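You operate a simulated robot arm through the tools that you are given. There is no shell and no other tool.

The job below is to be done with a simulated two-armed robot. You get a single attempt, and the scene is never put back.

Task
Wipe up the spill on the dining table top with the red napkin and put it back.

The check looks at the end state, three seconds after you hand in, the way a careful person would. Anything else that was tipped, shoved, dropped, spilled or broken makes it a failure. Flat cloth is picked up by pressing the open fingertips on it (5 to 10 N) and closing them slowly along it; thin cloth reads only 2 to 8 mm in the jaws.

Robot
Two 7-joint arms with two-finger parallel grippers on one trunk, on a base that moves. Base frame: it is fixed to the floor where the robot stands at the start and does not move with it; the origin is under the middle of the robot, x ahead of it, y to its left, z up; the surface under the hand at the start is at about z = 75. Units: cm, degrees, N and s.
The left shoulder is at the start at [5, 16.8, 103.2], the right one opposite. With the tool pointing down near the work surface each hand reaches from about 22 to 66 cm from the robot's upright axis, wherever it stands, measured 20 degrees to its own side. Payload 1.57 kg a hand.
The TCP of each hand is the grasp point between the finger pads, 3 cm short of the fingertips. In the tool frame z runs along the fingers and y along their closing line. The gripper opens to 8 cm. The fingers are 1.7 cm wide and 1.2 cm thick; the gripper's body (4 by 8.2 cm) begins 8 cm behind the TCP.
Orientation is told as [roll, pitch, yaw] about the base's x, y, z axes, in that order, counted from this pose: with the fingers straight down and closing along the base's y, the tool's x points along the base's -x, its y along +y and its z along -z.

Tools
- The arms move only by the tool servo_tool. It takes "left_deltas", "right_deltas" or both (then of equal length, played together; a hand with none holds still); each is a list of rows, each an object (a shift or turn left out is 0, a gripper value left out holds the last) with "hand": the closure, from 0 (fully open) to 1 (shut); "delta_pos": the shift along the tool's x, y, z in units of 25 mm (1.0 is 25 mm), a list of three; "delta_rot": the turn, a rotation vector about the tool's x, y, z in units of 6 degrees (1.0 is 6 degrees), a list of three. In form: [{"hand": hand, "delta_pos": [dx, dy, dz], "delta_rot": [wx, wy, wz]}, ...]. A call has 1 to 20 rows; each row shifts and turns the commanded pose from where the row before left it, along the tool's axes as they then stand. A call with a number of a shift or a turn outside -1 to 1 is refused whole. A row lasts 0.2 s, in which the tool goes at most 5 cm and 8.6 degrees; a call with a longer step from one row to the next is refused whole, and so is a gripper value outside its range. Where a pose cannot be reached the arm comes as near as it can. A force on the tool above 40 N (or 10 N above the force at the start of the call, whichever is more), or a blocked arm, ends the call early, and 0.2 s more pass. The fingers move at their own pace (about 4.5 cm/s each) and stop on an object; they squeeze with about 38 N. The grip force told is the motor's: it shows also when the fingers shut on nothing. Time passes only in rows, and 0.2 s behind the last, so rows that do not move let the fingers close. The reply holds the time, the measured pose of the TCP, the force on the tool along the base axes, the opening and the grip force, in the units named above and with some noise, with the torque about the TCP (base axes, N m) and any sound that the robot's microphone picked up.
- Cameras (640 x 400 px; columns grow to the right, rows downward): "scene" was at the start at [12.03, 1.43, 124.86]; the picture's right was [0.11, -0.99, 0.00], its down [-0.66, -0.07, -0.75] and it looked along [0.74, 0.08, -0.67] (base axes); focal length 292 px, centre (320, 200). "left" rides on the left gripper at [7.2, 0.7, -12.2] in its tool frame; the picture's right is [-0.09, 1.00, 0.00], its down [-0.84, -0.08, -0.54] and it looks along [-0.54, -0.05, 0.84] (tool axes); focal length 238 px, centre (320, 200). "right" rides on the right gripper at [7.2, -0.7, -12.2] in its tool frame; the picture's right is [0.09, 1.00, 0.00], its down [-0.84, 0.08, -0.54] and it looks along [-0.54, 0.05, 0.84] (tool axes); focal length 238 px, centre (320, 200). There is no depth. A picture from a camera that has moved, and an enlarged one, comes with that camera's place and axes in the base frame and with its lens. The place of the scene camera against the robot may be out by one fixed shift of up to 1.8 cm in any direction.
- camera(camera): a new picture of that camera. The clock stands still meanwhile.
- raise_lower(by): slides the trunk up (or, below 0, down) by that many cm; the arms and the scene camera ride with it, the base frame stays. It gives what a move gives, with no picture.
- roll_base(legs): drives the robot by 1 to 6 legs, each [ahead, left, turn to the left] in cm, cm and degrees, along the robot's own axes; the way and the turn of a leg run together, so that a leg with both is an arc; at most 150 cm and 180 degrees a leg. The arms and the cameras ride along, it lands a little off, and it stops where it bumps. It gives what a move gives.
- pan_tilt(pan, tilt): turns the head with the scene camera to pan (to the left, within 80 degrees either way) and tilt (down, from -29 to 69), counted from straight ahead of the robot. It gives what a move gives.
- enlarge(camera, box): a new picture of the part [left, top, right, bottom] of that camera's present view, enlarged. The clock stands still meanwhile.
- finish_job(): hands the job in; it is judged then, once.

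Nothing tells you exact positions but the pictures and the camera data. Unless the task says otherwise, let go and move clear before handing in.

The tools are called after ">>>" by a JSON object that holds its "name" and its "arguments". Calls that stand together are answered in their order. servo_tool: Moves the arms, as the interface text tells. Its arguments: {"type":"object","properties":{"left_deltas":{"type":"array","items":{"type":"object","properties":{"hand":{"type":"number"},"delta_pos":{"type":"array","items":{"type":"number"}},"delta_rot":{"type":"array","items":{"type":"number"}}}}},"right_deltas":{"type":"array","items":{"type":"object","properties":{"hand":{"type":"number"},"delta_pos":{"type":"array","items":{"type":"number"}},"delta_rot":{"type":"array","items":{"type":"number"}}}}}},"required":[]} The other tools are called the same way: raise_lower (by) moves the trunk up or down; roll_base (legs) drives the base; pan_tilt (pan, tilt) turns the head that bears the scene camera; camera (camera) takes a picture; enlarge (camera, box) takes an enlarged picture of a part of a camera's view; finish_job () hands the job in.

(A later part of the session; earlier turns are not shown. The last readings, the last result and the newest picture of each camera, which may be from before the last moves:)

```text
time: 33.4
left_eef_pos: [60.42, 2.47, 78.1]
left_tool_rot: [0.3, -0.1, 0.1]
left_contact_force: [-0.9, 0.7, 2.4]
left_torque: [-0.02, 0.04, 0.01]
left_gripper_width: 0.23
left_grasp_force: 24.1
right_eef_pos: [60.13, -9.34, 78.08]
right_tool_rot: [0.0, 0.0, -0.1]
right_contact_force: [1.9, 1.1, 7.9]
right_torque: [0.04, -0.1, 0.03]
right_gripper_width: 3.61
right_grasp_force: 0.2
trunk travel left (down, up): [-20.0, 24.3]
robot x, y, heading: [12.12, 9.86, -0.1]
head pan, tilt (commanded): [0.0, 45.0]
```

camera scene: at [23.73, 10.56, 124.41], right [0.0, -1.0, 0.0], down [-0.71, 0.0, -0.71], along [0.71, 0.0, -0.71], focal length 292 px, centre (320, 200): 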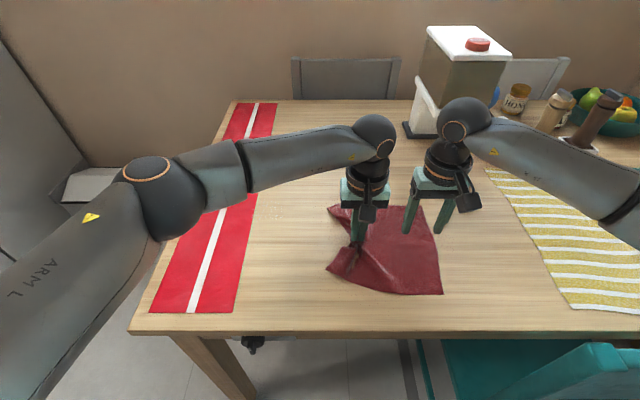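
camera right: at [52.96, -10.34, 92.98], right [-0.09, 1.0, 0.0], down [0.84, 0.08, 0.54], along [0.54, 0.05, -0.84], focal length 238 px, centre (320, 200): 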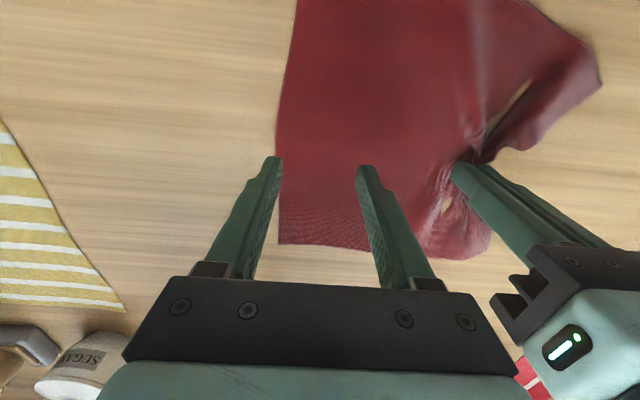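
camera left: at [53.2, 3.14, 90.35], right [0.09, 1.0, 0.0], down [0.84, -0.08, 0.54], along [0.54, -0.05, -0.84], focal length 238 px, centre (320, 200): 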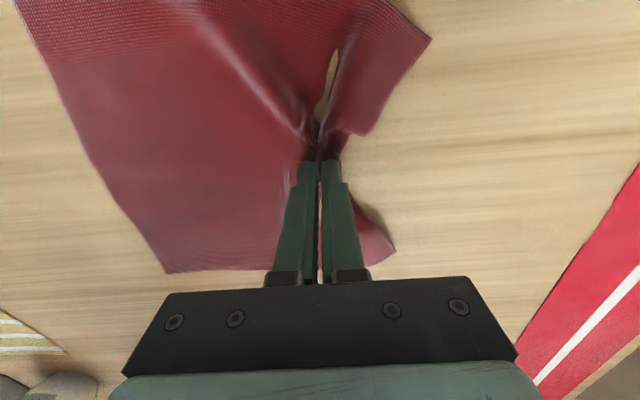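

Now 8 N is evenly shared on the right fingertips. I'll close the right hand slowly.

>>> {"name": "servo_tool", "arguments": {"right_deltas": [{"hand": 0.58}, {"hand": 0.61}, {"hand": 0.64}, {"hand": 0.67}, {"hand": 0.7}, {"hand": 0.73}, {"hand": 0.76}, {"hand": 0.79}, {"hand": 0.82}, {"hand": 0.85}, {"hand": 0.88}, {"hand": 0.91}, {"hand": 0.94}, {"hand": 0.97}, {"hand": 1.0}, {"hand": 1.0}, {"hand": 1.0}]}}

>>> {"name": "camera", "arguments": {"camera": "right"}}

>>> {"name": "enlarge", "arguments": {"camera": "scene", "box": [280, 160, 480, 300]}}

```text
time: 37.0
left_eef_pos: [60.47, 2.46, 78.11]
left_tool_rot: [0.0, 0.0, 0.1]
left_contact_force: [0.0, -3.6, 4.5]
left_torque: [-0.09, 0.0, 0.04]
left_gripper_width: 0.23
left_grasp_force: 24.0
right_eef_pos: [60.11, -9.29, 78.2]
right_tool_rot: [-0.1, 0.1, 0.1]
right_contact_force: [0.7, 3.9, 4.9]
right_torque: [0.13, 0.0, -0.03]
right_gripper_width: 0.16
right_grasp_force: 23.6
trunk travel left (down, up): [-20.0, 24.3]
robot x, y, heading: [11.88, 9.86, 0.2]
head pan, tilt (commanded): [0.0, 45.0]
```

```text
taken
camera right: at [52.89, -9.94, 90.38], right [-0.09, 1.0, 0.0], down [0.84, 0.08, 0.54], along [0.54, 0.05, -0.84], focal length 238 px, centre (320, 200)
```

right: 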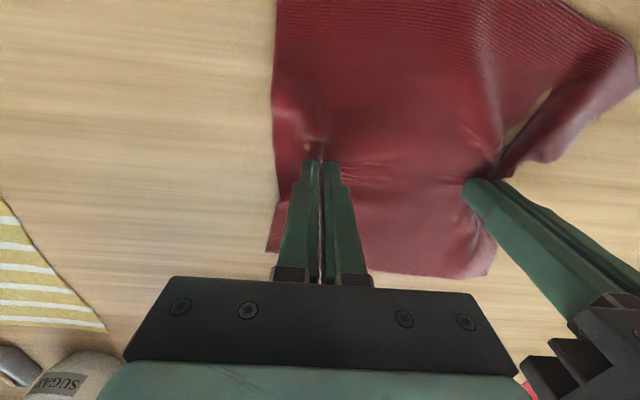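

```text
2.86 times, centred on (380, 230) of scene
camera zoom: at [23.73, 10.58, 124.41], right [0.0, -1.0, 0.0], down [-0.71, 0.0, -0.71], along [0.71, 0.0, -0.71], focal length 835 px, centre (149, 114)
```

zoom: 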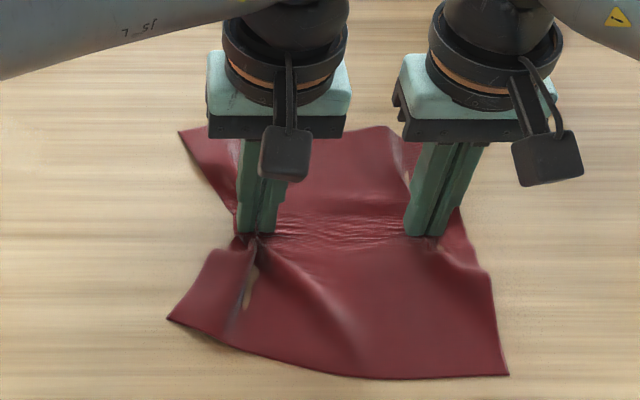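

Both hands hold the cloth and it's lightly taut. I'll slide it together toward the spill, +8 cm in x and +14 cm in y, in two steps while watching the forces.

>>> {"name": "servo_tool", "arguments": {"left_deltas": [{"delta_pos": [-0.2, 0.35, 0]}, {"delta_pos": [-0.2, 0.35, 0]}, {"delta_pos": [-0.2, 0.35, 0]}, {"delta_pos": [-0.2, 0.35, 0]}, {"delta_pos": [-0.2, 0.35, 0]}, {"delta_pos": [-0.2, 0.35, 0]}, {"delta_pos": [-0.2, 0.35, 0]}, {"delta_pos": [-0.2, 0.35, 0]}, {}], "right_deltas": [{"delta_pos": [-0.2, 0.35, 0]}, {"delta_pos": [-0.2, 0.35, 0]}, {"delta_pos": [-0.2, 0.35, 0]}, {"delta_pos": [-0.2, 0.35, 0]}, {"delta_pos": [-0.2, 0.35, 0]}, {"delta_pos": [-0.2, 0.35, 0]}, {"delta_pos": [-0.2, 0.35, 0]}, {"delta_pos": [-0.2, 0.35, 0]}, {}]}}

>>> {"name": "camera", "arguments": {"camera": "scene"}}

>>> {"name": "camera", "arguments": {"camera": "left"}}

```text
time: 39.0
left_eef_pos: [64.33, 9.49, 78.14]
left_tool_rot: [0.2, -0.1, 0.2]
left_contact_force: [-1.6, -4.6, 9.3]
left_torque: [-0.09, 0.04, 0.03]
left_gripper_width: 0.23
left_grasp_force: 23.8
right_eef_pos: [64.08, -2.18, 78.27]
right_tool_rot: [-0.1, -0.1, 0.0]
right_contact_force: [0.4, 2.5, -0.1]
right_torque: [0.05, -0.02, 0.01]
right_gripper_width: 0.16
right_grasp_force: 23.1
trunk travel left (down, up): [-20.0, 24.3]
robot x, y, heading: [11.92, 10.31, -0.1]
head pan, tilt (commanded): [0.0, 45.0]
```

```text
taken
camera scene: at [23.71, 10.55, 124.41], right [0.0, -1.0, 0.0], down [-0.71, 0.0, -0.71], along [0.71, 0.0, -0.71], focal length 292 px, centre (320, 200)
```

scene: 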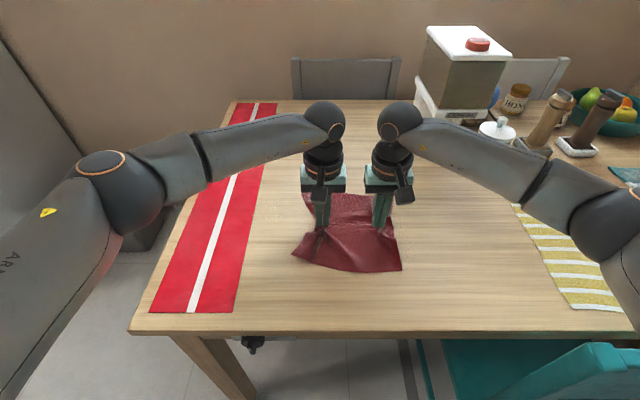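

```text
taken
camera left: at [57.15, 10.17, 90.35], right [0.09, 1.0, 0.0], down [0.84, -0.08, 0.54], along [0.54, -0.05, -0.84], focal length 238 px, centre (320, 200)
```

left: 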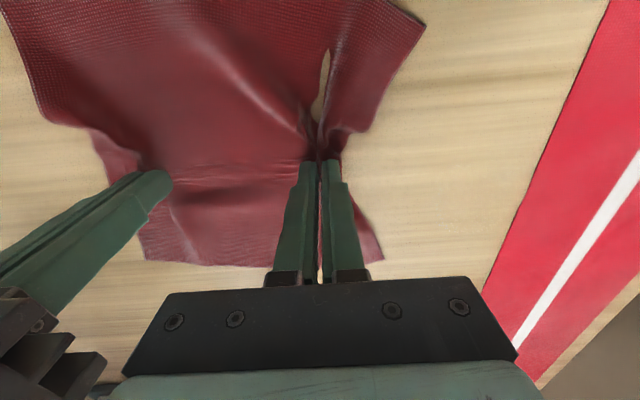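

The cloth slides well as a sheet. I'll zoom in on the spill for a baseline while moving on to its right edge.

>>> {"name": "servo_tool", "arguments": {"left_deltas": [{"delta_pos": [-0.2, 0.3, 0]}, {"delta_pos": [-0.2, 0.3, 0]}, {"delta_pos": [-0.2, 0.3, 0]}, {"delta_pos": [-0.2, 0.3, 0]}, {"delta_pos": [-0.2, 0.3, 0]}, {"delta_pos": [-0.2, 0.3, 0]}, {"delta_pos": [-0.2, 0.3, 0]}, {"delta_pos": [-0.2, 0.3, 0]}, {}], "right_deltas": [{"delta_pos": [-0.2, 0.3, 0]}, {"delta_pos": [-0.2, 0.3, 0]}, {"delta_pos": [-0.2, 0.3, 0]}, {"delta_pos": [-0.2, 0.3, 0]}, {"delta_pos": [-0.2, 0.3, 0]}, {"delta_pos": [-0.2, 0.3, 0]}, {"delta_pos": [-0.2, 0.3, 0]}, {"delta_pos": [-0.2, 0.3, 0]}, {}]}}

>>> {"name": "enlarge", "arguments": {"camera": "scene", "box": [230, 160, 350, 240]}}

>>> {"name": "camera", "arguments": {"camera": "left"}}

```text
time: 41.0
left_eef_pos: [68.44, 15.55, 78.0]
left_tool_rot: [0.2, 0.0, 0.1]
left_contact_force: [-0.7, -5.8, 1.7]
left_torque: [-0.18, 0.03, 0.07]
left_gripper_width: 0.24
left_grasp_force: 23.1
right_eef_pos: [68.18, 3.75, 78.17]
right_tool_rot: [-0.1, 0.0, 0.0]
right_contact_force: [-0.8, 4.2, 5.8]
right_torque: [0.13, 0.01, -0.03]
right_gripper_width: 0.16
right_grasp_force: 23.7
trunk travel left (down, up): [-20.0, 24.3]
robot x, y, heading: [11.8, 10.39, 0.0]
head pan, tilt (commanded): [0.0, 45.0]
```

```text
5.00 times, centred on (290, 200) of scene
camera zoom: at [23.71, 10.55, 124.41], right [0.0, -1.0, 0.0], down [-0.71, 0.0, -0.71], along [0.71, 0.0, -0.71], focal length 1461 px, centre (470, 200)
```

zoom: 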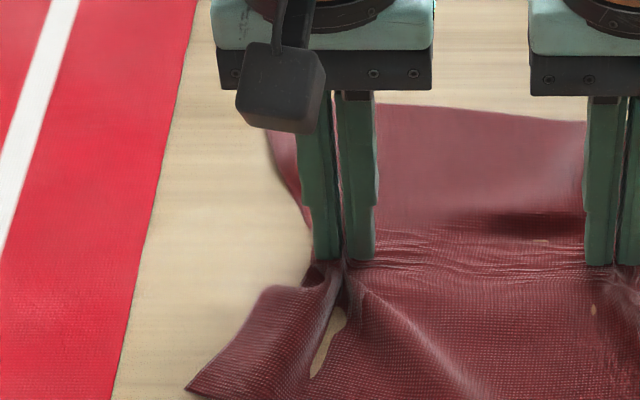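

```text
taken
camera left: at [61.21, 16.24, 90.36], right [0.09, 1.0, 0.0], down [0.84, -0.08, 0.54], along [0.54, -0.05, -0.84], focal length 238 px, centre (320, 200)
```

left: 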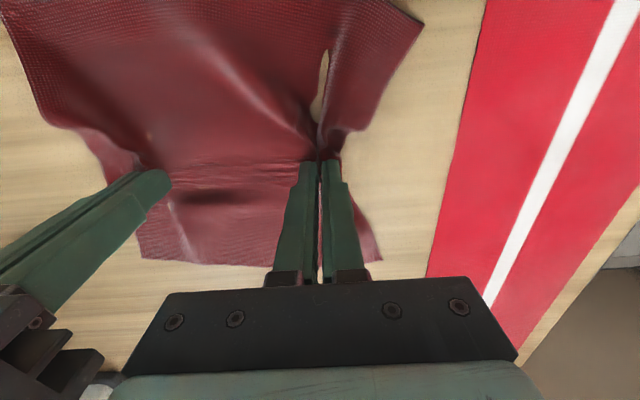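

>>> {"name": "enlarge", "arguments": {"camera": "left", "box": [340, 60, 500, 270]}}

>>> {"name": "enlarge", "arguments": {"camera": "scene", "box": [240, 170, 300, 230]}}

```text
1.90 times, centred on (420, 165) of left
camera zoom: at [61.21, 16.24, 90.36], right [0.09, 1.0, 0.0], down [0.84, -0.08, 0.54], along [0.54, -0.05, -0.84], focal length 454 px, centre (130, 267)
```

zoom: 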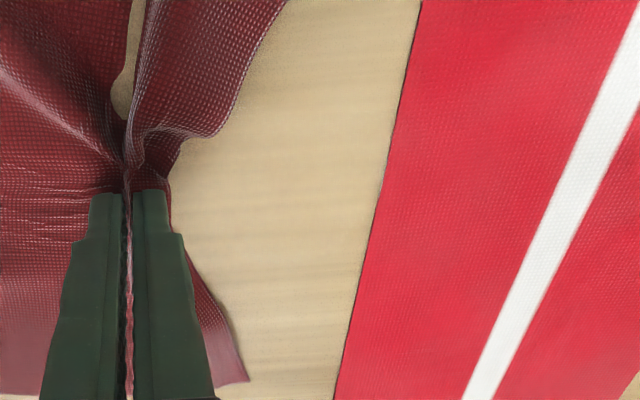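

```text
6.67 times, centred on (270, 200) of scene
camera zoom: at [23.71, 10.55, 124.41], right [0.0, -1.0, 0.0], down [-0.71, 0.0, -0.71], along [0.71, 0.0, -0.71], focal length 1948 px, centre (653, 200)
```

zoom: 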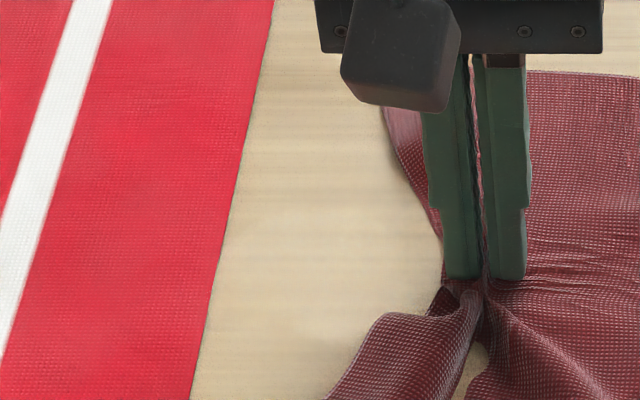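

The puddle is hard to see from this angle, so I'll wipe the whole area around it in x‑strokes, with light pressure and stepping left. Both hands move together.

>>> {"name": "servo_tool", "arguments": {"left_deltas": [{"delta_pos": [0, 0, 0.025]}, {"delta_pos": [-0.4, 0, 0]}, {"delta_pos": [-0.4, 0, 0]}, {"delta_pos": [-0.4, 0, 0]}, {"delta_pos": [-0.4, 0, 0]}, {"delta_pos": [-0.4, 0, 0]}, {"delta_pos": [0, 0.4, 0]}, {"delta_pos": [0, 0.4, 0]}, {"delta_pos": [0.4, 0, 0]}, {"delta_pos": [0.4, 0, 0]}, {"delta_pos": [0.4, 0, 0]}, {"delta_pos": [0.4, 0, 0]}, {"delta_pos": [0.4, 0, 0]}, {"delta_pos": [0.4, 0, 0]}, {"delta_pos": [0.4, 0, 0]}, {"delta_pos": [0.4, 0, 0]}, {"delta_pos": [0.4, 0, 0]}, {"delta_pos": [0.4, 0, 0]}], "right_deltas": [{"delta_pos": [0, 0, -0.01]}, {"delta_pos": [-0.4, 0, 0]}, {"delta_pos": [-0.4, 0, 0]}, {"delta_pos": [-0.4, 0, 0]}, {"delta_pos": [-0.4, 0, 0]}, {"delta_pos": [-0.4, 0, 0]}, {"delta_pos": [0, 0.4, 0]}, {"delta_pos": [0, 0.4, 0]}, {"delta_pos": [0.4, 0, 0]}, {"delta_pos": [0.4, 0, 0]}, {"delta_pos": [0.4, 0, 0]}, {"delta_pos": [0.4, 0, 0]}, {"delta_pos": [0.4, 0, 0]}, {"delta_pos": [0.4, 0, 0]}, {"delta_pos": [0.4, 0, 0]}, {"delta_pos": [0.4, 0, 0]}, {"delta_pos": [0.4, 0, 0]}, {"delta_pos": [0.4, 0, 0]}]}}

>>> {"name": "camera", "arguments": {"camera": "left"}}

>>> {"name": "enlarge", "arguments": {"camera": "scene", "box": [230, 150, 410, 270]}}

```text
time: 44.8
left_eef_pos: [62.16, 17.73, 78.08]
left_tool_rot: [0.0, 0.0, 0.1]
left_contact_force: [2.2, -15.5, 0.9]
left_torque: [-0.45, -0.02, 0.11]
left_gripper_width: 0.22
left_grasp_force: 24.5
left hand out of reach, approached as far as the arm can: row 5, 6
right_eef_pos: [61.81, 5.22, 78.13]
right_tool_rot: [0.1, 0.0, 0.1]
right_contact_force: [0.7, 15.4, 2.7]
right_torque: [0.51, 0.01, -0.09]
right_gripper_width: 0.14
right_grasp_force: 23.3
right hand out of reach, approached as far as the arm can: row 6, 8, 9
trunk travel left (down, up): [-20.0, 24.3]
robot x, y, heading: [12.07, 9.9, -0.0]
head pan, tilt (commanded): [0.0, 45.0]
```

```text
taken
camera left: at [54.84, 18.41, 90.37], right [0.09, 1.0, 0.0], down [0.84, -0.08, 0.54], along [0.54, -0.05, -0.84], focal length 238 px, centre (320, 200)
```

left: 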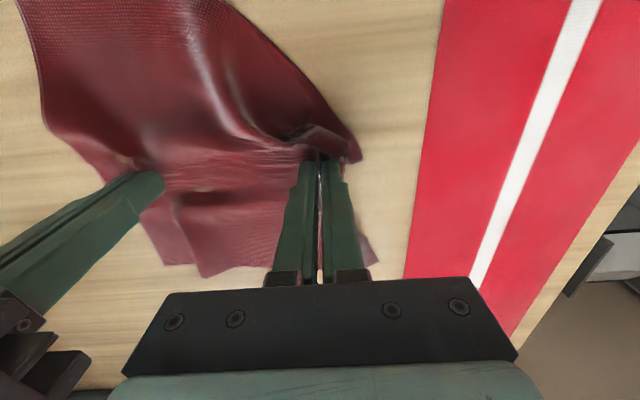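

```text
3.33 times, centred on (320, 210) of scene
camera zoom: at [23.78, 10.56, 124.4], right [0.0, -1.0, 0.0], down [-0.71, 0.0, -0.71], along [0.71, 0.0, -0.71], focal length 974 px, centre (320, 167)
```

zoom: 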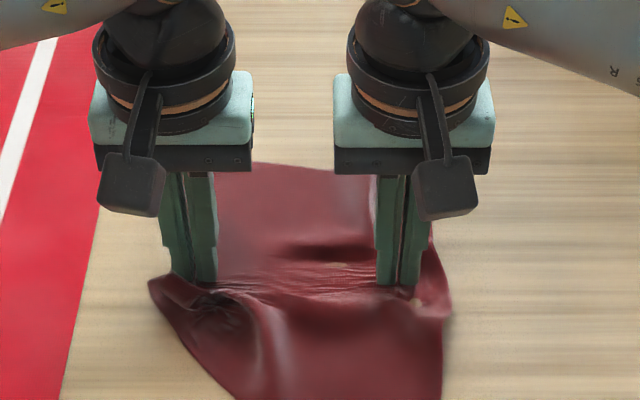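

The arms hit their reach limit near x≈73 and the cloth is now over‑tensioned. I'll relax it by moving the right hand 0.7 cm toward the left one, then check whether the base can go a few cm further forward.

>>> {"name": "servo_tool", "arguments": {"right_deltas": [{"delta_pos": [0, 0.14, 0]}, {"delta_pos": [0, 0.14, 0]}, {}]}}

>>> {"name": "pan_tilt", "arguments": {"pan": 0, "tilt": 69}}

>>> {"name": "camera", "arguments": {"camera": "scene"}}

```text
time: 45.6
left_eef_pos: [62.14, 17.89, 78.11]
left_tool_rot: [0.3, 0.1, 0.1]
left_contact_force: [0.3, -8.2, 1.7]
left_torque: [-0.28, 0.01, 0.1]
left_gripper_width: 0.2
left_grasp_force: 23.8
right_eef_pos: [61.9, 5.76, 78.22]
right_tool_rot: [-0.3, 0.0, -0.2]
right_contact_force: [-0.3, 6.9, 4.5]
right_torque: [0.24, -0.02, -0.08]
right_gripper_width: 0.15
right_grasp_force: 23.7
trunk travel left (down, up): [-20.0, 24.3]
robot x, y, heading: [12.05, 10.38, 0.1]
head pan, tilt (commanded): [0.0, 45.0]
```

```text
time: 46.5
left_eef_pos: [62.11, 17.85, 78.03]
left_tool_rot: [0.2, 0.1, 0.0]
left_contact_force: [0.9, -6.0, 0.6]
left_torque: [-0.18, -0.01, 0.06]
left_gripper_width: 0.24
left_grasp_force: 23.4
right_eef_pos: [61.89, 5.95, 78.18]
right_tool_rot: [0.0, 0.0, 0.1]
right_contact_force: [0.0, 4.7, 3.5]
right_torque: [0.16, 0.01, -0.04]
right_gripper_width: 0.16
right_grasp_force: 23.3
trunk travel left (down, up): [-20.0, 24.3]
robot x, y, heading: [12.04, 10.27, 0.0]
head pan, tilt (commanded): [0.0, 68.8]
```

```text
taken
camera scene: at [21.23, 10.55, 121.52], right [0.0, -1.0, 0.0], down [-0.93, 0.0, -0.36], along [0.36, 0.0, -0.93], focal length 292 px, centre (320, 200)
```

scene: 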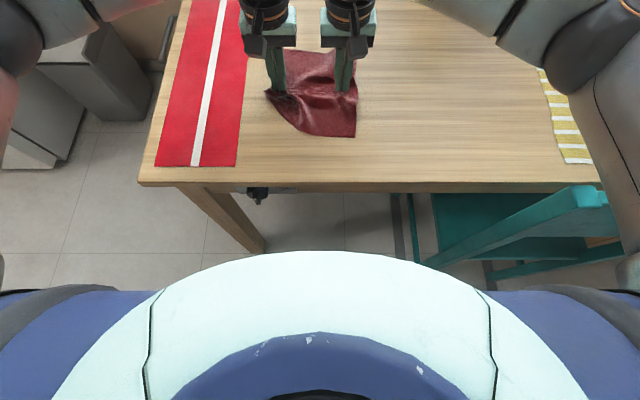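

The torso has about 12 cm of room to the table edge, so I'll drive 5 cm ahead. The cloth slides along with the hands.

>>> {"name": "roll_base", "arguments": {"legs": [[5, 0, 0]]}}

>>> {"name": "pan_tilt", "arguments": {"pan": 0, "tilt": 50}}

>>> {"name": "camera", "arguments": {"camera": "scene"}}

>>> {"name": "camera", "arguments": {"camera": "left"}}

```text
time: 47.4
left_eef_pos: [67.08, 17.91, 78.22]
left_tool_rot: [0.2, 0.1, 0.1]
left_contact_force: [1.4, -6.1, 1.0]
left_torque: [-0.15, 0.0, 0.06]
left_gripper_width: 0.18
left_grasp_force: 23.8
right_eef_pos: [66.81, 5.95, 78.1]
right_tool_rot: [-0.2, 0.0, 0.0]
right_contact_force: [1.6, 4.1, 3.3]
right_torque: [0.14, -0.01, -0.01]
right_gripper_width: 0.17
right_grasp_force: 23.2
trunk travel left (down, up): [-20.0, 24.3]
robot x, y, heading: [16.43, 10.15, 0.1]
head pan, tilt (commanded): [0.0, 68.8]
```

```text
time: 48.2
left_eef_pos: [67.07, 17.85, 78.18]
left_tool_rot: [0.1, -0.1, 0.1]
left_contact_force: [0.0, -4.1, 0.4]
left_torque: [-0.17, 0.03, 0.02]
left_gripper_width: 0.2
left_grasp_force: 24.3
right_eef_pos: [66.78, 6.03, 78.13]
right_tool_rot: [0.0, 0.1, 0.1]
right_contact_force: [-0.8, 3.8, 1.7]
right_torque: [0.18, -0.01, -0.02]
right_gripper_width: 0.15
right_grasp_force: 23.4
trunk travel left (down, up): [-20.0, 24.3]
robot x, y, heading: [17.08, 9.75, 0.0]
head pan, tilt (commanded): [0.0, 50.0]
```

```text
taken
camera scene: at [28.23, 10.56, 123.7], right [0.0, -1.0, 0.0], down [-0.77, 0.0, -0.64], along [0.64, 0.0, -0.77], focal length 292 px, centre (320, 200)
```

scene: 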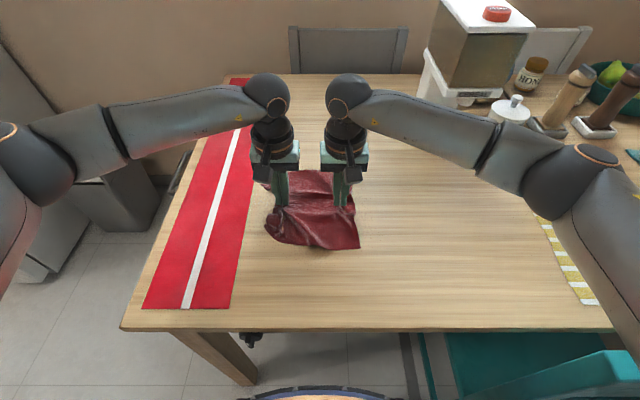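

```text
taken
camera left: at [59.74, 18.43, 90.38], right [0.09, 1.0, 0.0], down [0.84, -0.08, 0.54], along [0.54, -0.05, -0.84], focal length 238 px, centre (320, 200)
```

left: 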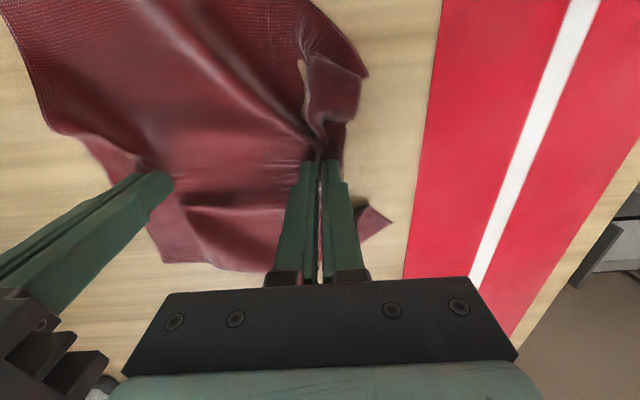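

The base is now at x≈17 with nothing bumped. I'll continue the wipe with a bit more pressure on the left hand.

>>> {"name": "servo_tool", "arguments": {"left_deltas": [{"delta_pos": [0, 0, 0.05]}, {"delta_pos": [-0.4, 0, 0]}, {"delta_pos": [-0.4, 0, 0]}, {"delta_pos": [-0.4, 0, 0]}, {"delta_pos": [-0.4, 0, 0]}, {"delta_pos": [-0.4, 0, 0]}, {"delta_pos": [-0.4, 0, 0]}, {"delta_pos": [0, 0.6, 0]}, {}], "right_deltas": [{"delta_pos": [0, 0.08, 0]}, {"delta_pos": [-0.4, 0, 0]}, {"delta_pos": [-0.4, 0, 0]}, {"delta_pos": [-0.4, 0, 0]}, {"delta_pos": [-0.4, 0, 0]}, {"delta_pos": [-0.4, 0, 0]}, {"delta_pos": [-0.4, 0, 0]}, {"delta_pos": [0, 0.6, 0]}, {}]}}

>>> {"name": "camera", "arguments": {"camera": "left"}}

```text
time: 50.2
left_eef_pos: [73.11, 19.35, 78.11]
left_tool_rot: [0.1, -0.2, 0.1]
left_contact_force: [1.5, -5.0, 9.1]
left_torque: [-0.13, -0.09, 0.05]
left_gripper_width: 0.2
left_grasp_force: 23.7
right_eef_pos: [72.79, 7.76, 78.26]
right_tool_rot: [0.0, 0.1, -0.1]
right_contact_force: [-1.1, 1.9, -0.7]
right_torque: [0.1, 0.02, -0.02]
right_gripper_width: 0.17
right_grasp_force: 22.9
trunk travel left (down, up): [-20.0, 24.3]
robot x, y, heading: [16.79, 9.83, 0.0]
head pan, tilt (commanded): [0.0, 50.0]
```

```text
taken
camera left: at [65.8, 19.93, 90.34], right [0.09, 1.0, 0.0], down [0.84, -0.08, 0.54], along [0.54, -0.05, -0.84], focal length 238 px, centre (320, 200)
```

left: 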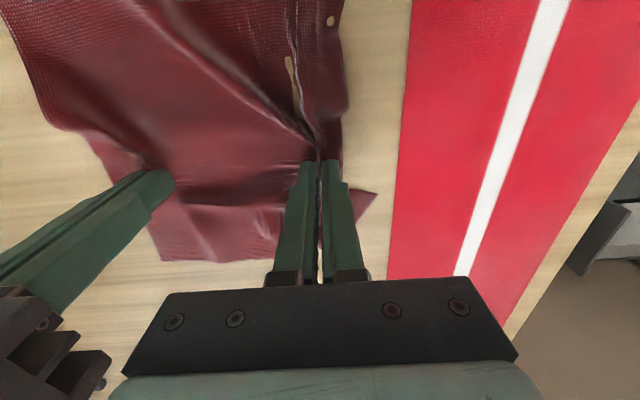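

Good pressure of 9 N and the cloth is following. I'll keep up the strokes, stepping toward the runner edge.

>>> {"name": "servo_tool", "arguments": {"left_deltas": [{"delta_pos": [0.4, 0, 0]}, {"delta_pos": [0.4, 0, 0]}, {"delta_pos": [0.4, 0, 0]}, {"delta_pos": [0.4, 0, 0]}, {"delta_pos": [0.4, 0, 0]}, {"delta_pos": [0.4, 0, 0]}, {"delta_pos": [0.4, 0, 0]}, {"delta_pos": [0.4, 0, 0]}, {"delta_pos": [0.4, 0, 0]}, {"delta_pos": [0, 0.6, 0]}, {"delta_pos": [-0.4, 0, 0]}, {"delta_pos": [-0.4, 0, 0]}, {"delta_pos": [-0.4, 0, 0]}, {"delta_pos": [-0.4, 0, 0]}, {"delta_pos": [-0.4, 0, 0]}, {"delta_pos": [-0.4, 0, 0]}, {"delta_pos": [-0.4, 0, 0]}, {"delta_pos": [-0.4, 0, 0]}, {"delta_pos": [-0.4, 0, 0]}], "right_deltas": [{"delta_pos": [0.4, 0, 0]}, {"delta_pos": [0.4, 0, 0]}, {"delta_pos": [0.4, 0, 0]}, {"delta_pos": [0.4, 0, 0]}, {"delta_pos": [0.4, 0, 0]}, {"delta_pos": [0.4, 0, 0]}, {"delta_pos": [0.4, 0, 0]}, {"delta_pos": [0.4, 0, 0]}, {"delta_pos": [0.4, 0, 0]}, {"delta_pos": [0, 0.6, 0]}, {"delta_pos": [-0.4, 0, 0]}, {"delta_pos": [-0.4, 0, 0]}, {"delta_pos": [-0.4, 0, 0]}, {"delta_pos": [-0.4, 0, 0]}, {"delta_pos": [-0.4, 0, 0]}, {"delta_pos": [-0.4, 0, 0]}, {"delta_pos": [-0.4, 0, 0]}, {"delta_pos": [-0.4, 0, 0]}, {"delta_pos": [-0.4, 0, 0]}]}}

>>> {"name": "camera", "arguments": {"camera": "left"}}

>>> {"name": "enlarge", "arguments": {"camera": "scene", "box": [210, 130, 390, 250]}}

```text
time: 54.2
left_eef_pos: [72.96, 20.66, 78.19]
left_tool_rot: [0.1, -0.1, 0.1]
left_contact_force: [-4.5, -4.2, 10.4]
left_torque: [-0.09, 0.13, 0.07]
left_gripper_width: 0.23
left_grasp_force: 23.8
right_eef_pos: [72.66, 8.97, 78.36]
right_tool_rot: [-0.1, -0.1, 0.0]
right_contact_force: [-0.2, 3.7, 0.7]
right_torque: [0.13, 0.0, -0.03]
right_gripper_width: 0.14
right_grasp_force: 23.0
trunk travel left (down, up): [-20.0, 24.3]
robot x, y, heading: [16.67, 10.23, -0.2]
head pan, tilt (commanded): [0.0, 50.0]
```

```text
taken
camera left: at [65.71, 21.47, 90.35], right [0.09, 1.0, 0.0], down [0.84, -0.08, 0.54], along [0.54, -0.05, -0.84], focal length 238 px, centre (320, 200)
```

left: 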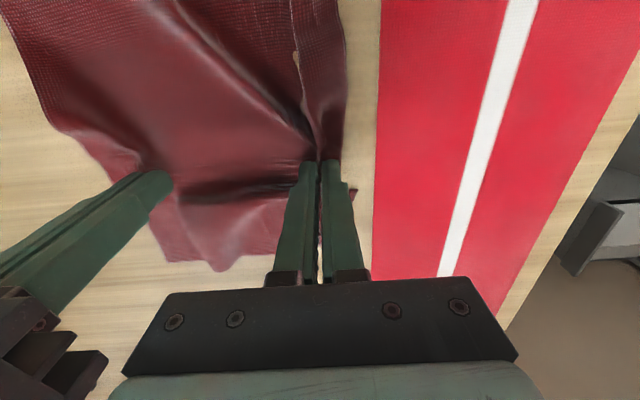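

```text
3.33 times, centred on (300, 190) of scene
camera zoom: at [28.11, 10.54, 123.72], right [0.0, -1.0, 0.0], down [-0.77, 0.0, -0.64], along [0.64, 0.0, -0.77], focal length 974 px, centre (387, 233)
```

zoom: 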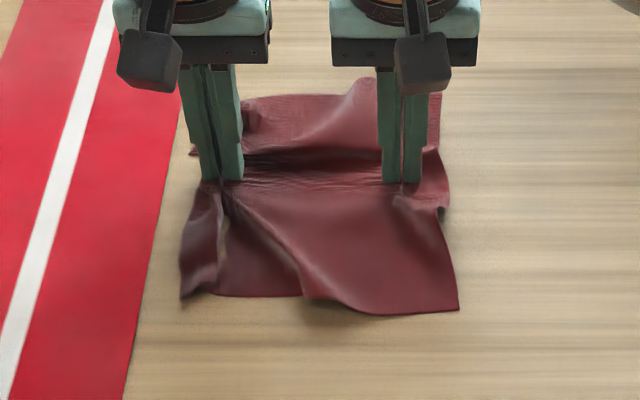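

>>> {"name": "servo_tool", "arguments": {"left_deltas": [{"delta_pos": [0, 0.56, 0]}, {"delta_pos": [0.4, 0, 0]}, {"delta_pos": [0.4, 0, 0]}, {"delta_pos": [0.4, 0, 0]}, {"delta_pos": [0.4, 0, 0]}, {"delta_pos": [0.4, 0, 0]}, {"delta_pos": [0.4, 0, 0]}, {"delta_pos": [0.4, 0, 0]}, {"delta_pos": [0.4, 0, 0]}, {"delta_pos": [0.4, 0, 0]}, {"delta_pos": [0, 0.56, 0]}, {"delta_pos": [-0.4, 0, 0]}, {"delta_pos": [-0.4, 0, 0]}, {"delta_pos": [-0.4, 0, 0]}, {"delta_pos": [-0.4, 0, 0]}, {"delta_pos": [-0.4, 0, 0]}, {"delta_pos": [-0.4, 0, 0]}, {"delta_pos": [-0.4, 0, 0]}, {"delta_pos": [-0.4, 0, 0]}, {"delta_pos": [-0.4, 0, 0]}], "right_deltas": [{"delta_pos": [0, 0.56, 0]}, {"delta_pos": [0.4, 0, 0]}, {"delta_pos": [0.4, 0, 0]}, {"delta_pos": [0.4, 0, 0]}, {"delta_pos": [0.4, 0, 0]}, {"delta_pos": [0.4, 0, 0]}, {"delta_pos": [0.4, 0, 0]}, {"delta_pos": [0.4, 0, 0]}, {"delta_pos": [0.4, 0, 0]}, {"delta_pos": [0.4, 0, 0]}, {"delta_pos": [0, 0.56, 0]}, {"delta_pos": [-0.4, 0, 0]}, {"delta_pos": [-0.4, 0, 0]}, {"delta_pos": [-0.4, 0, 0]}, {"delta_pos": [-0.4, 0, 0]}, {"delta_pos": [-0.4, 0, 0]}, {"delta_pos": [-0.4, 0, 0]}, {"delta_pos": [-0.4, 0, 0]}, {"delta_pos": [-0.4, 0, 0]}, {"delta_pos": [-0.4, 0, 0]}]}}

>>> {"name": "camera", "arguments": {"camera": "left"}}

>>> {"name": "enlarge", "arguments": {"camera": "scene", "box": [210, 130, 390, 250]}}

```text
time: 58.4
left_eef_pos: [72.86, 23.6, 78.11]
left_tool_rot: [0.3, -0.1, 0.1]
left_contact_force: [-4.7, -2.1, 12.8]
left_torque: [-0.06, 0.16, 0.04]
left_gripper_width: 0.21
left_grasp_force: 24.0
right_eef_pos: [72.72, 11.99, 78.15]
right_tool_rot: [0.0, -0.1, 0.1]
right_contact_force: [-0.7, 2.3, 0.4]
right_torque: [0.1, 0.03, -0.03]
right_gripper_width: 0.13
right_grasp_force: 23.3
trunk travel left (down, up): [-20.0, 24.3]
robot x, y, heading: [17.28, 9.89, 0.1]
head pan, tilt (commanded): [0.0, 50.0]
```

```text
taken
camera left: at [65.56, 24.25, 90.35], right [0.09, 1.0, 0.0], down [0.84, -0.08, 0.54], along [0.54, -0.05, -0.84], focal length 238 px, centre (320, 200)
```

left: 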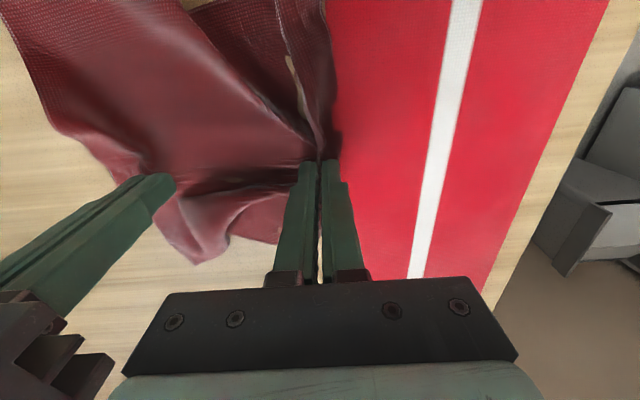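

```text
3.33 times, centred on (300, 190) of scene
camera zoom: at [28.1, 10.53, 123.72], right [0.0, -1.0, 0.0], down [-0.77, 0.0, -0.64], along [0.64, 0.0, -0.77], focal length 974 px, centre (387, 233)
```

zoom: 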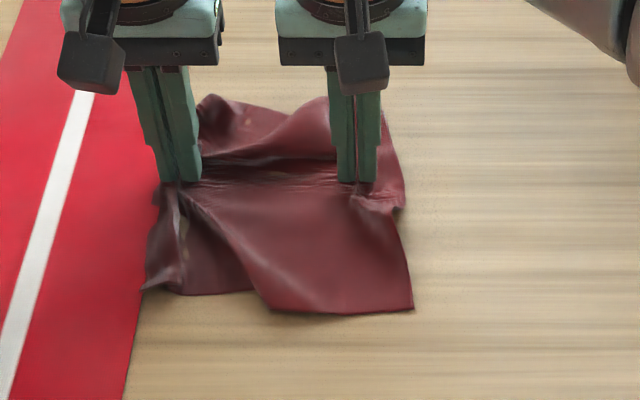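

I'm at the runner edge now. I'll do one more stroke back along the edge, then draw the cloth to the right to look at the wiped area.

>>> {"name": "servo_tool", "arguments": {"left_deltas": [{"delta_pos": [0, 0.16, -0.01]}, {"delta_pos": [0.4, 0, 0]}, {"delta_pos": [0.4, 0, 0]}, {"delta_pos": [0.4, 0, 0]}, {"delta_pos": [0.4, 0, 0]}, {"delta_pos": [0.4, 0, 0]}, {"delta_pos": [0.4, 0, 0]}, {"delta_pos": [0.4, 0, 0]}, {"delta_pos": [0.4, 0, 0]}, {"delta_pos": [0.4, 0, 0]}, {"delta_pos": [0, -0.4, 0]}, {"delta_pos": [0, -0.4, 0]}, {"delta_pos": [0, -0.4, 0]}, {"delta_pos": [0, -0.4, 0]}, {"delta_pos": [0, -0.4, 0]}, {"delta_pos": [0, -0.4, 0]}, {"delta_pos": [0, -0.4, 0]}, {"delta_pos": [0, -0.4, 0]}, {"delta_pos": [0, -0.4, 0]}, {"delta_pos": [0, -0.4, 0]}], "right_deltas": [{"delta_pos": [0, 0.16, 0]}, {"delta_pos": [0.4, 0, 0]}, {"delta_pos": [0.4, 0, 0]}, {"delta_pos": [0.4, 0, 0]}, {"delta_pos": [0.4, 0, 0]}, {"delta_pos": [0.4, 0, 0]}, {"delta_pos": [0.4, 0, 0]}, {"delta_pos": [0.4, 0, 0]}, {"delta_pos": [0.4, 0, 0]}, {"delta_pos": [0.4, 0, 0]}, {"delta_pos": [0, -0.4, 0]}, {"delta_pos": [0, -0.4, 0]}, {"delta_pos": [0, -0.4, 0]}, {"delta_pos": [0, -0.4, 0]}, {"delta_pos": [0, -0.4, 0]}, {"delta_pos": [0, -0.4, 0]}, {"delta_pos": [0, -0.4, 0]}, {"delta_pos": [0, -0.4, 0]}, {"delta_pos": [0, -0.4, 0]}, {"delta_pos": [0, -0.4, 0]}]}}

>>> {"name": "camera", "arguments": {"camera": "left"}}

>>> {"name": "camera", "arguments": {"camera": "scene"}}

>>> {"name": "enlarge", "arguments": {"camera": "scene", "box": [200, 130, 320, 230]}}

```text
time: 62.6
left_eef_pos: [64.02, 14.0, 78.14]
left_tool_rot: [0.1, -0.2, 0.1]
left_contact_force: [0.5, 4.2, 18.6]
left_torque: [0.14, 0.01, 0.0]
left_gripper_width: 0.23
left_grasp_force: 23.9
right_eef_pos: [63.77, 2.49, 78.35]
right_tool_rot: [-0.1, 0.0, 0.0]
right_contact_force: [-0.4, 2.9, 0.7]
right_torque: [0.12, 0.03, -0.05]
right_gripper_width: 0.16
right_grasp_force: 23.1
trunk travel left (down, up): [-20.0, 24.3]
robot x, y, heading: [16.78, 10.42, -0.1]
head pan, tilt (commanded): [0.0, 50.0]
```

```text
taken
camera left: at [56.7, 14.76, 90.34], right [0.09, 1.0, 0.0], down [0.84, -0.08, 0.54], along [0.54, -0.05, -0.84], focal length 238 px, centre (320, 200)
```

left: 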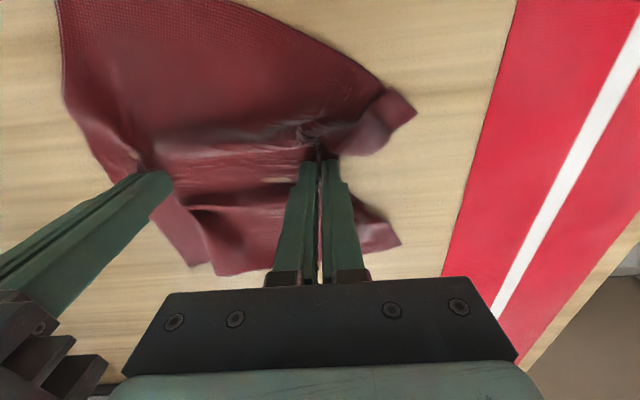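

```text
taken
camera scene: at [28.11, 10.6, 123.73], right [0.0, -1.0, 0.0], down [-0.77, 0.0, -0.64], along [0.64, 0.0, -0.77], focal length 292 px, centre (320, 200)
```

scene: 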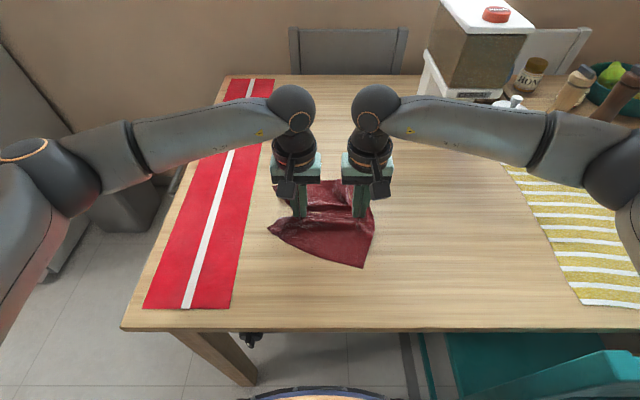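

```text
4.00 times, centred on (260, 180) of scene
camera zoom: at [28.11, 10.6, 123.73], right [0.0, -1.0, 0.0], down [-0.77, 0.0, -0.64], along [0.64, 0.0, -0.77], focal length 1169 px, centre (560, 280)
```

zoom: 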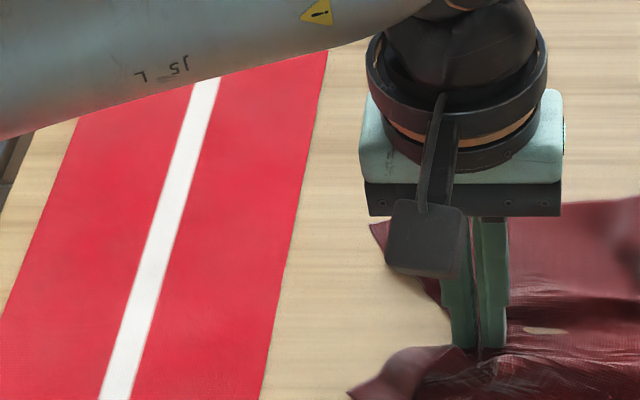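

The left force is a bit high, so I'll ease it. Then I'll inspect the wiped zone closely from both cameras.

>>> {"name": "servo_tool", "arguments": {"left_deltas": [{"delta_pos": [0, -0.4, -0.06]}, {"delta_pos": [0, -0.4, 0]}, {"delta_pos": [0, -0.4, 0]}, {}], "right_deltas": [{"delta_pos": [0, -0.4, 0]}, {"delta_pos": [0, -0.4, 0]}, {"delta_pos": [0, -0.4, 0]}, {}]}}

>>> {"name": "enlarge", "arguments": {"camera": "scene", "box": [235, 175, 305, 225]}}

>>> {"name": "enlarge", "arguments": {"camera": "left", "box": [340, 100, 540, 270]}}

```text
time: 63.6
left_eef_pos: [64.03, 11.0, 78.12]
left_tool_rot: [0.2, 0.0, 0.1]
left_contact_force: [-0.6, 0.0, 8.9]
left_torque: [0.01, 0.0, 0.01]
left_gripper_width: 0.23
left_grasp_force: 23.9
right_eef_pos: [63.68, -0.73, 78.09]
right_tool_rot: [-0.1, 0.0, 0.1]
right_contact_force: [-0.2, 2.5, 0.4]
right_torque: [0.06, 0.01, -0.02]
right_gripper_width: 0.15
right_grasp_force: 23.5
trunk travel left (down, up): [-20.0, 24.3]
robot x, y, heading: [17.05, 9.93, 0.2]
head pan, tilt (commanded): [0.0, 50.0]
```

```text
8.00 times, centred on (270, 200) of scene
camera zoom: at [28.17, 10.57, 123.71], right [0.0, -1.0, 0.0], down [-0.77, 0.0, -0.64], along [0.64, 0.0, -0.77], focal length 2338 px, centre (720, 200)
```

zoom: 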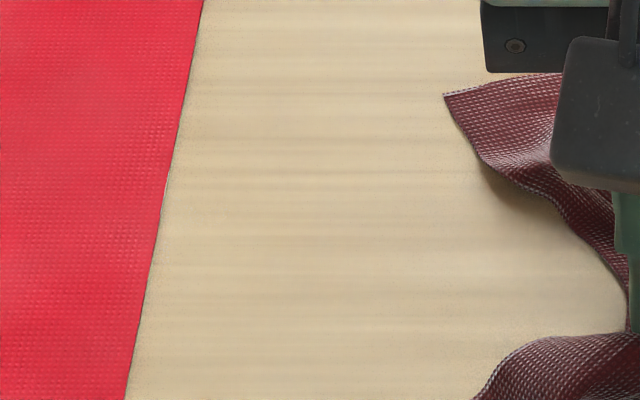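

```text
2.35 times, centred on (440, 185) of left
camera zoom: at [56.69, 11.61, 90.38], right [0.09, 1.0, 0.0], down [0.84, -0.08, 0.54], along [0.54, -0.05, -0.84], focal length 561 px, centre (38, 235)
```

zoom: 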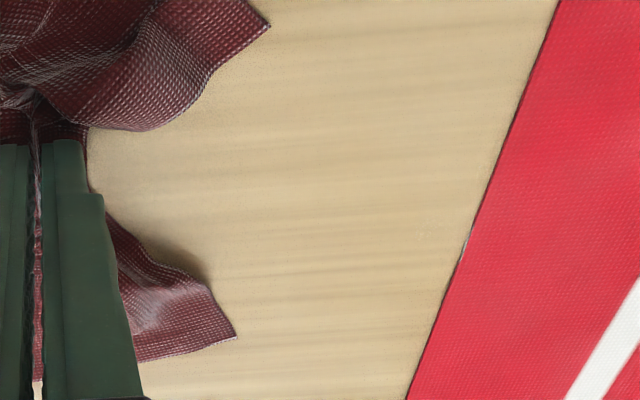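

The main patch seems gone. I notice a small bright speck at the runner's edge near (68, 24.7), so I'll zoom in on it.

>>> {"name": "enlarge", "arguments": {"camera": "left", "box": [500, 180, 550, 220]}}

>>> {"name": "enlarge", "arguments": {"camera": "left", "box": [430, 140, 560, 230]}}

>>> {"name": "enlarge", "arguments": {"camera": "scene", "box": [240, 180, 270, 215]}}

```text
10.00 times, centred on (525, 200) of left
camera zoom: at [56.69, 11.61, 90.38], right [0.09, 1.0, 0.0], down [0.84, -0.08, 0.54], along [0.54, -0.05, -0.84], focal length 2384 px, centre (-1730, 200)
```

zoom: 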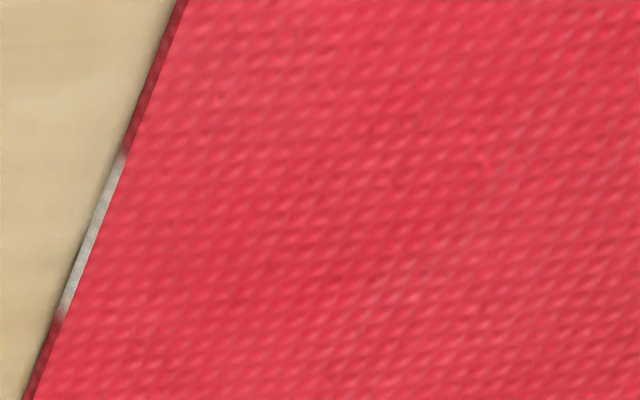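

```text
4.44 times, centred on (495, 185) of left
camera zoom: at [56.69, 11.61, 90.38], right [0.09, 1.0, 0.0], down [0.84, -0.08, 0.54], along [0.54, -0.05, -0.84], focal length 1059 px, centre (-458, 267)
```

zoom: 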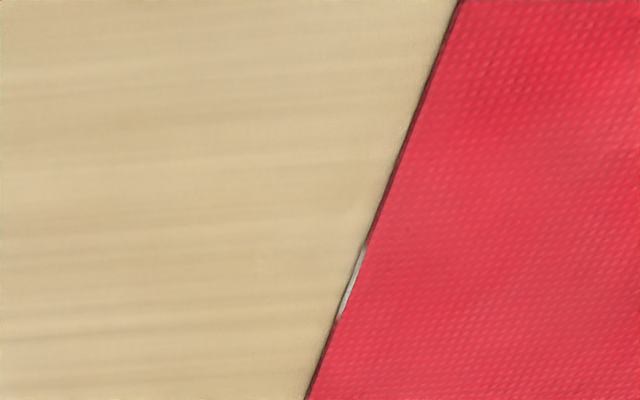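

```text
11.43 times, centred on (255, 198) of scene
camera zoom: at [28.17, 10.57, 123.71], right [0.0, -1.0, 0.0], down [-0.77, 0.0, -0.64], along [0.64, 0.0, -0.77], focal length 3340 px, centre (1063, 229)
```

zoom: 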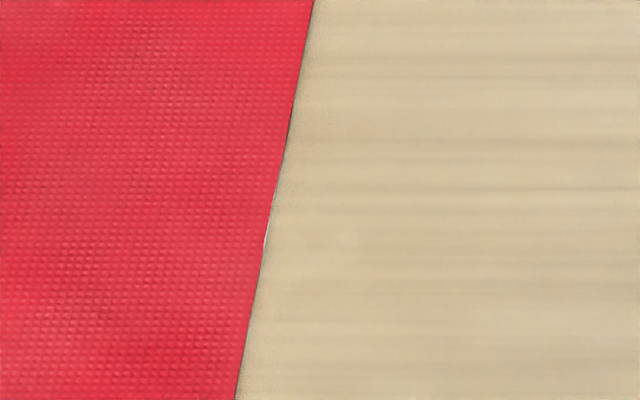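

There's a small residue along the runner's edge, around x 66–69 and y 23.6–25. I'll lift the cloth a little, carry it back to the edge, lower it lightly and rub along the edge.

>>> {"name": "servo_tool", "arguments": {"left_deltas": [{"delta_pos": [0, 0, -0.4]}, {"delta_pos": [-0.05, 0.54, 0]}, {"delta_pos": [-0.05, 0.54, 0]}, {"delta_pos": [-0.05, 0.54, 0]}, {"delta_pos": [-0.05, 0.54, 0]}, {"delta_pos": [-0.05, 0.54, 0]}, {"delta_pos": [-0.05, 0.54, 0]}, {"delta_pos": [-0.05, 0.54, 0]}, {"delta_pos": [-0.05, 0.54, 0]}, {"delta_pos": [0, 0.54, 0]}, {"delta_pos": [0, 0.54, 0]}, {"delta_pos": [0, 0, 0.2]}, {"delta_pos": [0, 0, 0.16]}, {}], "right_deltas": [{"delta_pos": [0, 0, -0.4]}, {"delta_pos": [-0.05, 0.54, 0]}, {"delta_pos": [-0.05, 0.54, 0]}, {"delta_pos": [-0.05, 0.54, 0]}, {"delta_pos": [-0.05, 0.54, 0]}, {"delta_pos": [-0.05, 0.54, 0]}, {"delta_pos": [-0.05, 0.54, 0]}, {"delta_pos": [-0.05, 0.54, 0]}, {"delta_pos": [-0.05, 0.54, 0]}, {"delta_pos": [0, 0.54, 0]}, {"delta_pos": [0, 0.54, 0]}, {"delta_pos": [0, 0, 0.2]}, {"delta_pos": [0, 0, 0.16]}, {}]}}

>>> {"name": "camera", "arguments": {"camera": "left"}}

>>> {"name": "enlarge", "arguments": {"camera": "scene", "box": [200, 130, 380, 250]}}

```text
time: 66.6
left_eef_pos: [65.02, 24.59, 78.3]
left_tool_rot: [0.2, -0.1, 0.1]
left_contact_force: [-0.4, -2.7, 2.7]
left_torque: [-0.11, 0.0, 0.04]
left_gripper_width: 0.23
left_grasp_force: 23.7
right_eef_pos: [64.65, 12.77, 78.24]
right_tool_rot: [-0.1, 0.0, -0.1]
right_contact_force: [-0.2, 2.5, 0.2]
right_torque: [0.19, -0.01, -0.04]
right_gripper_width: 0.16
right_grasp_force: 23.6
trunk travel left (down, up): [-20.0, 24.3]
robot x, y, heading: [16.69, 9.92, 0.1]
head pan, tilt (commanded): [0.0, 50.0]
```

```text
taken
camera left: at [57.71, 25.17, 90.48], right [0.09, 1.0, 0.0], down [0.84, -0.08, 0.54], along [0.54, -0.05, -0.84], focal length 238 px, centre (320, 200)
```

left: 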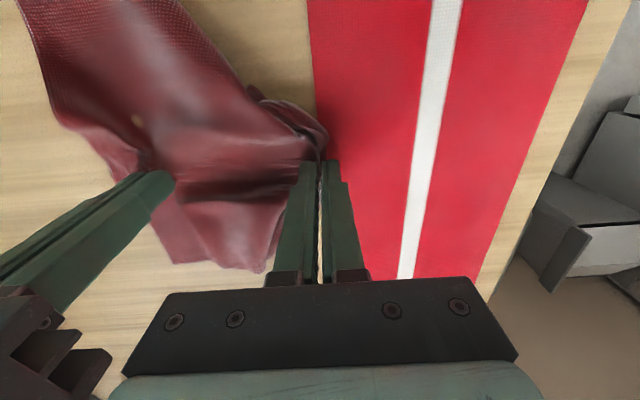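

```text
3.33 times, centred on (290, 190) of scene
camera zoom: at [28.23, 10.56, 123.71], right [0.0, -1.0, 0.0], down [-0.77, 0.0, -0.64], along [0.64, 0.0, -0.77], focal length 974 px, centre (420, 233)
```

zoom: 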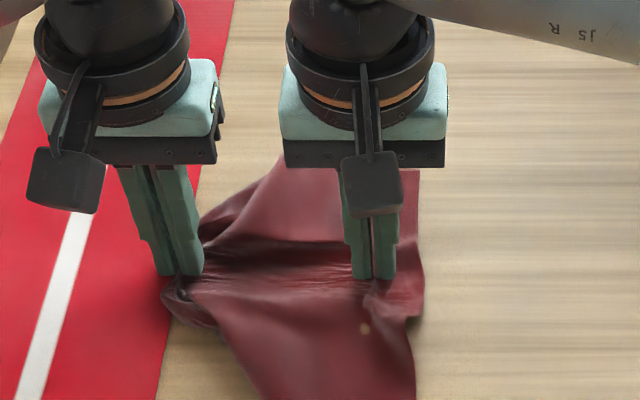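

Light contact of 2.7 N at the runner's edge. Rubbing back and forth along it now.

>>> {"name": "servo_tool", "arguments": {"left_deltas": [{"delta_pos": [-0.4, 0, 0.02]}, {"delta_pos": [-0.4, 0, 0]}, {"delta_pos": [-0.4, 0, 0]}, {"delta_pos": [-0.4, 0, 0]}, {"delta_pos": [-0.4, 0, 0]}, {"delta_pos": [-0.4, 0, 0]}, {"delta_pos": [0.4, 0, 0]}, {"delta_pos": [0.4, 0, 0]}, {"delta_pos": [0.4, 0, 0]}, {"delta_pos": [0.4, 0, 0]}, {"delta_pos": [0.4, 0, 0]}, {"delta_pos": [0.4, 0, 0]}, {"delta_pos": [-0.4, 0, 0]}, {"delta_pos": [-0.4, 0, 0]}, {"delta_pos": [-0.4, 0, 0]}, {"delta_pos": [-0.4, 0, 0]}, {"delta_pos": [-0.4, 0, 0]}, {"delta_pos": [-0.4, 0, 0]}], "right_deltas": [{"delta_pos": [-0.4, 0, 0]}, {"delta_pos": [-0.4, 0, 0]}, {"delta_pos": [-0.4, 0, 0]}, {"delta_pos": [-0.4, 0, 0]}, {"delta_pos": [-0.4, 0, 0]}, {"delta_pos": [-0.4, 0, 0]}, {"delta_pos": [0.4, 0, 0]}, {"delta_pos": [0.4, 0, 0]}, {"delta_pos": [0.4, 0, 0]}, {"delta_pos": [0.4, 0, 0]}, {"delta_pos": [0.4, 0, 0]}, {"delta_pos": [0.4, 0, 0]}, {"delta_pos": [-0.4, 0, 0]}, {"delta_pos": [-0.4, 0, 0]}, {"delta_pos": [-0.4, 0, 0]}, {"delta_pos": [-0.4, 0, 0]}, {"delta_pos": [-0.4, 0, 0]}, {"delta_pos": [-0.4, 0, 0]}]}}

>>> {"name": "camera", "arguments": {"camera": "left"}}

>>> {"name": "camera", "arguments": {"camera": "scene"}}

```text
time: 70.4
left_eef_pos: [70.96, 24.56, 78.31]
left_tool_rot: [0.3, -0.1, 0.1]
left_contact_force: [-1.9, -2.5, 5.4]
left_torque: [-0.1, 0.1, 0.02]
left_gripper_width: 0.24
left_grasp_force: 23.5
right_eef_pos: [70.77, 12.78, 78.12]
right_tool_rot: [-0.1, 0.0, 0.0]
right_contact_force: [0.3, 3.2, -0.2]
right_torque: [0.09, 0.03, 0.0]
right_gripper_width: 0.17
right_grasp_force: 22.9
trunk travel left (down, up): [-20.0, 24.3]
robot x, y, heading: [16.62, 10.11, -0.4]
head pan, tilt (commanded): [0.0, 50.0]
```

```text
taken
camera left: at [63.71, 25.15, 90.46], right [0.09, 1.0, 0.0], down [0.84, -0.08, 0.54], along [0.54, -0.05, -0.84], focal length 238 px, centre (320, 200)
```

left: 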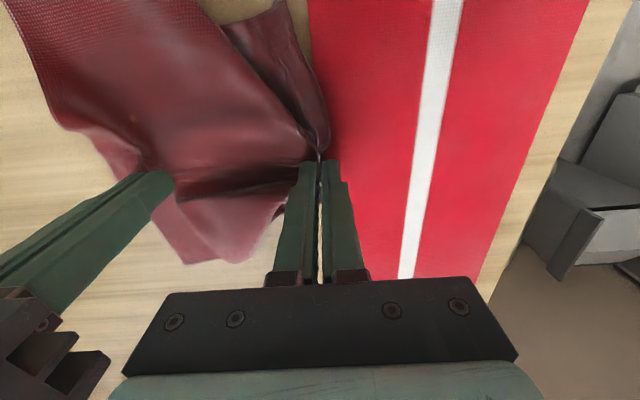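

```text
taken
camera scene: at [28.18, 10.55, 123.71], right [0.0, -1.0, 0.0], down [-0.77, 0.0, -0.64], along [0.64, 0.0, -0.77], focal length 292 px, centre (320, 200)
```

scene: 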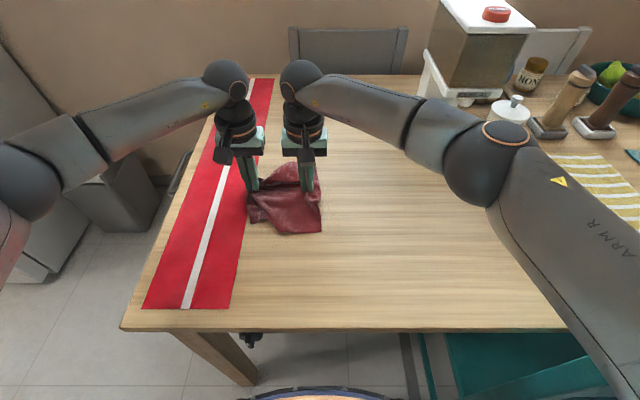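

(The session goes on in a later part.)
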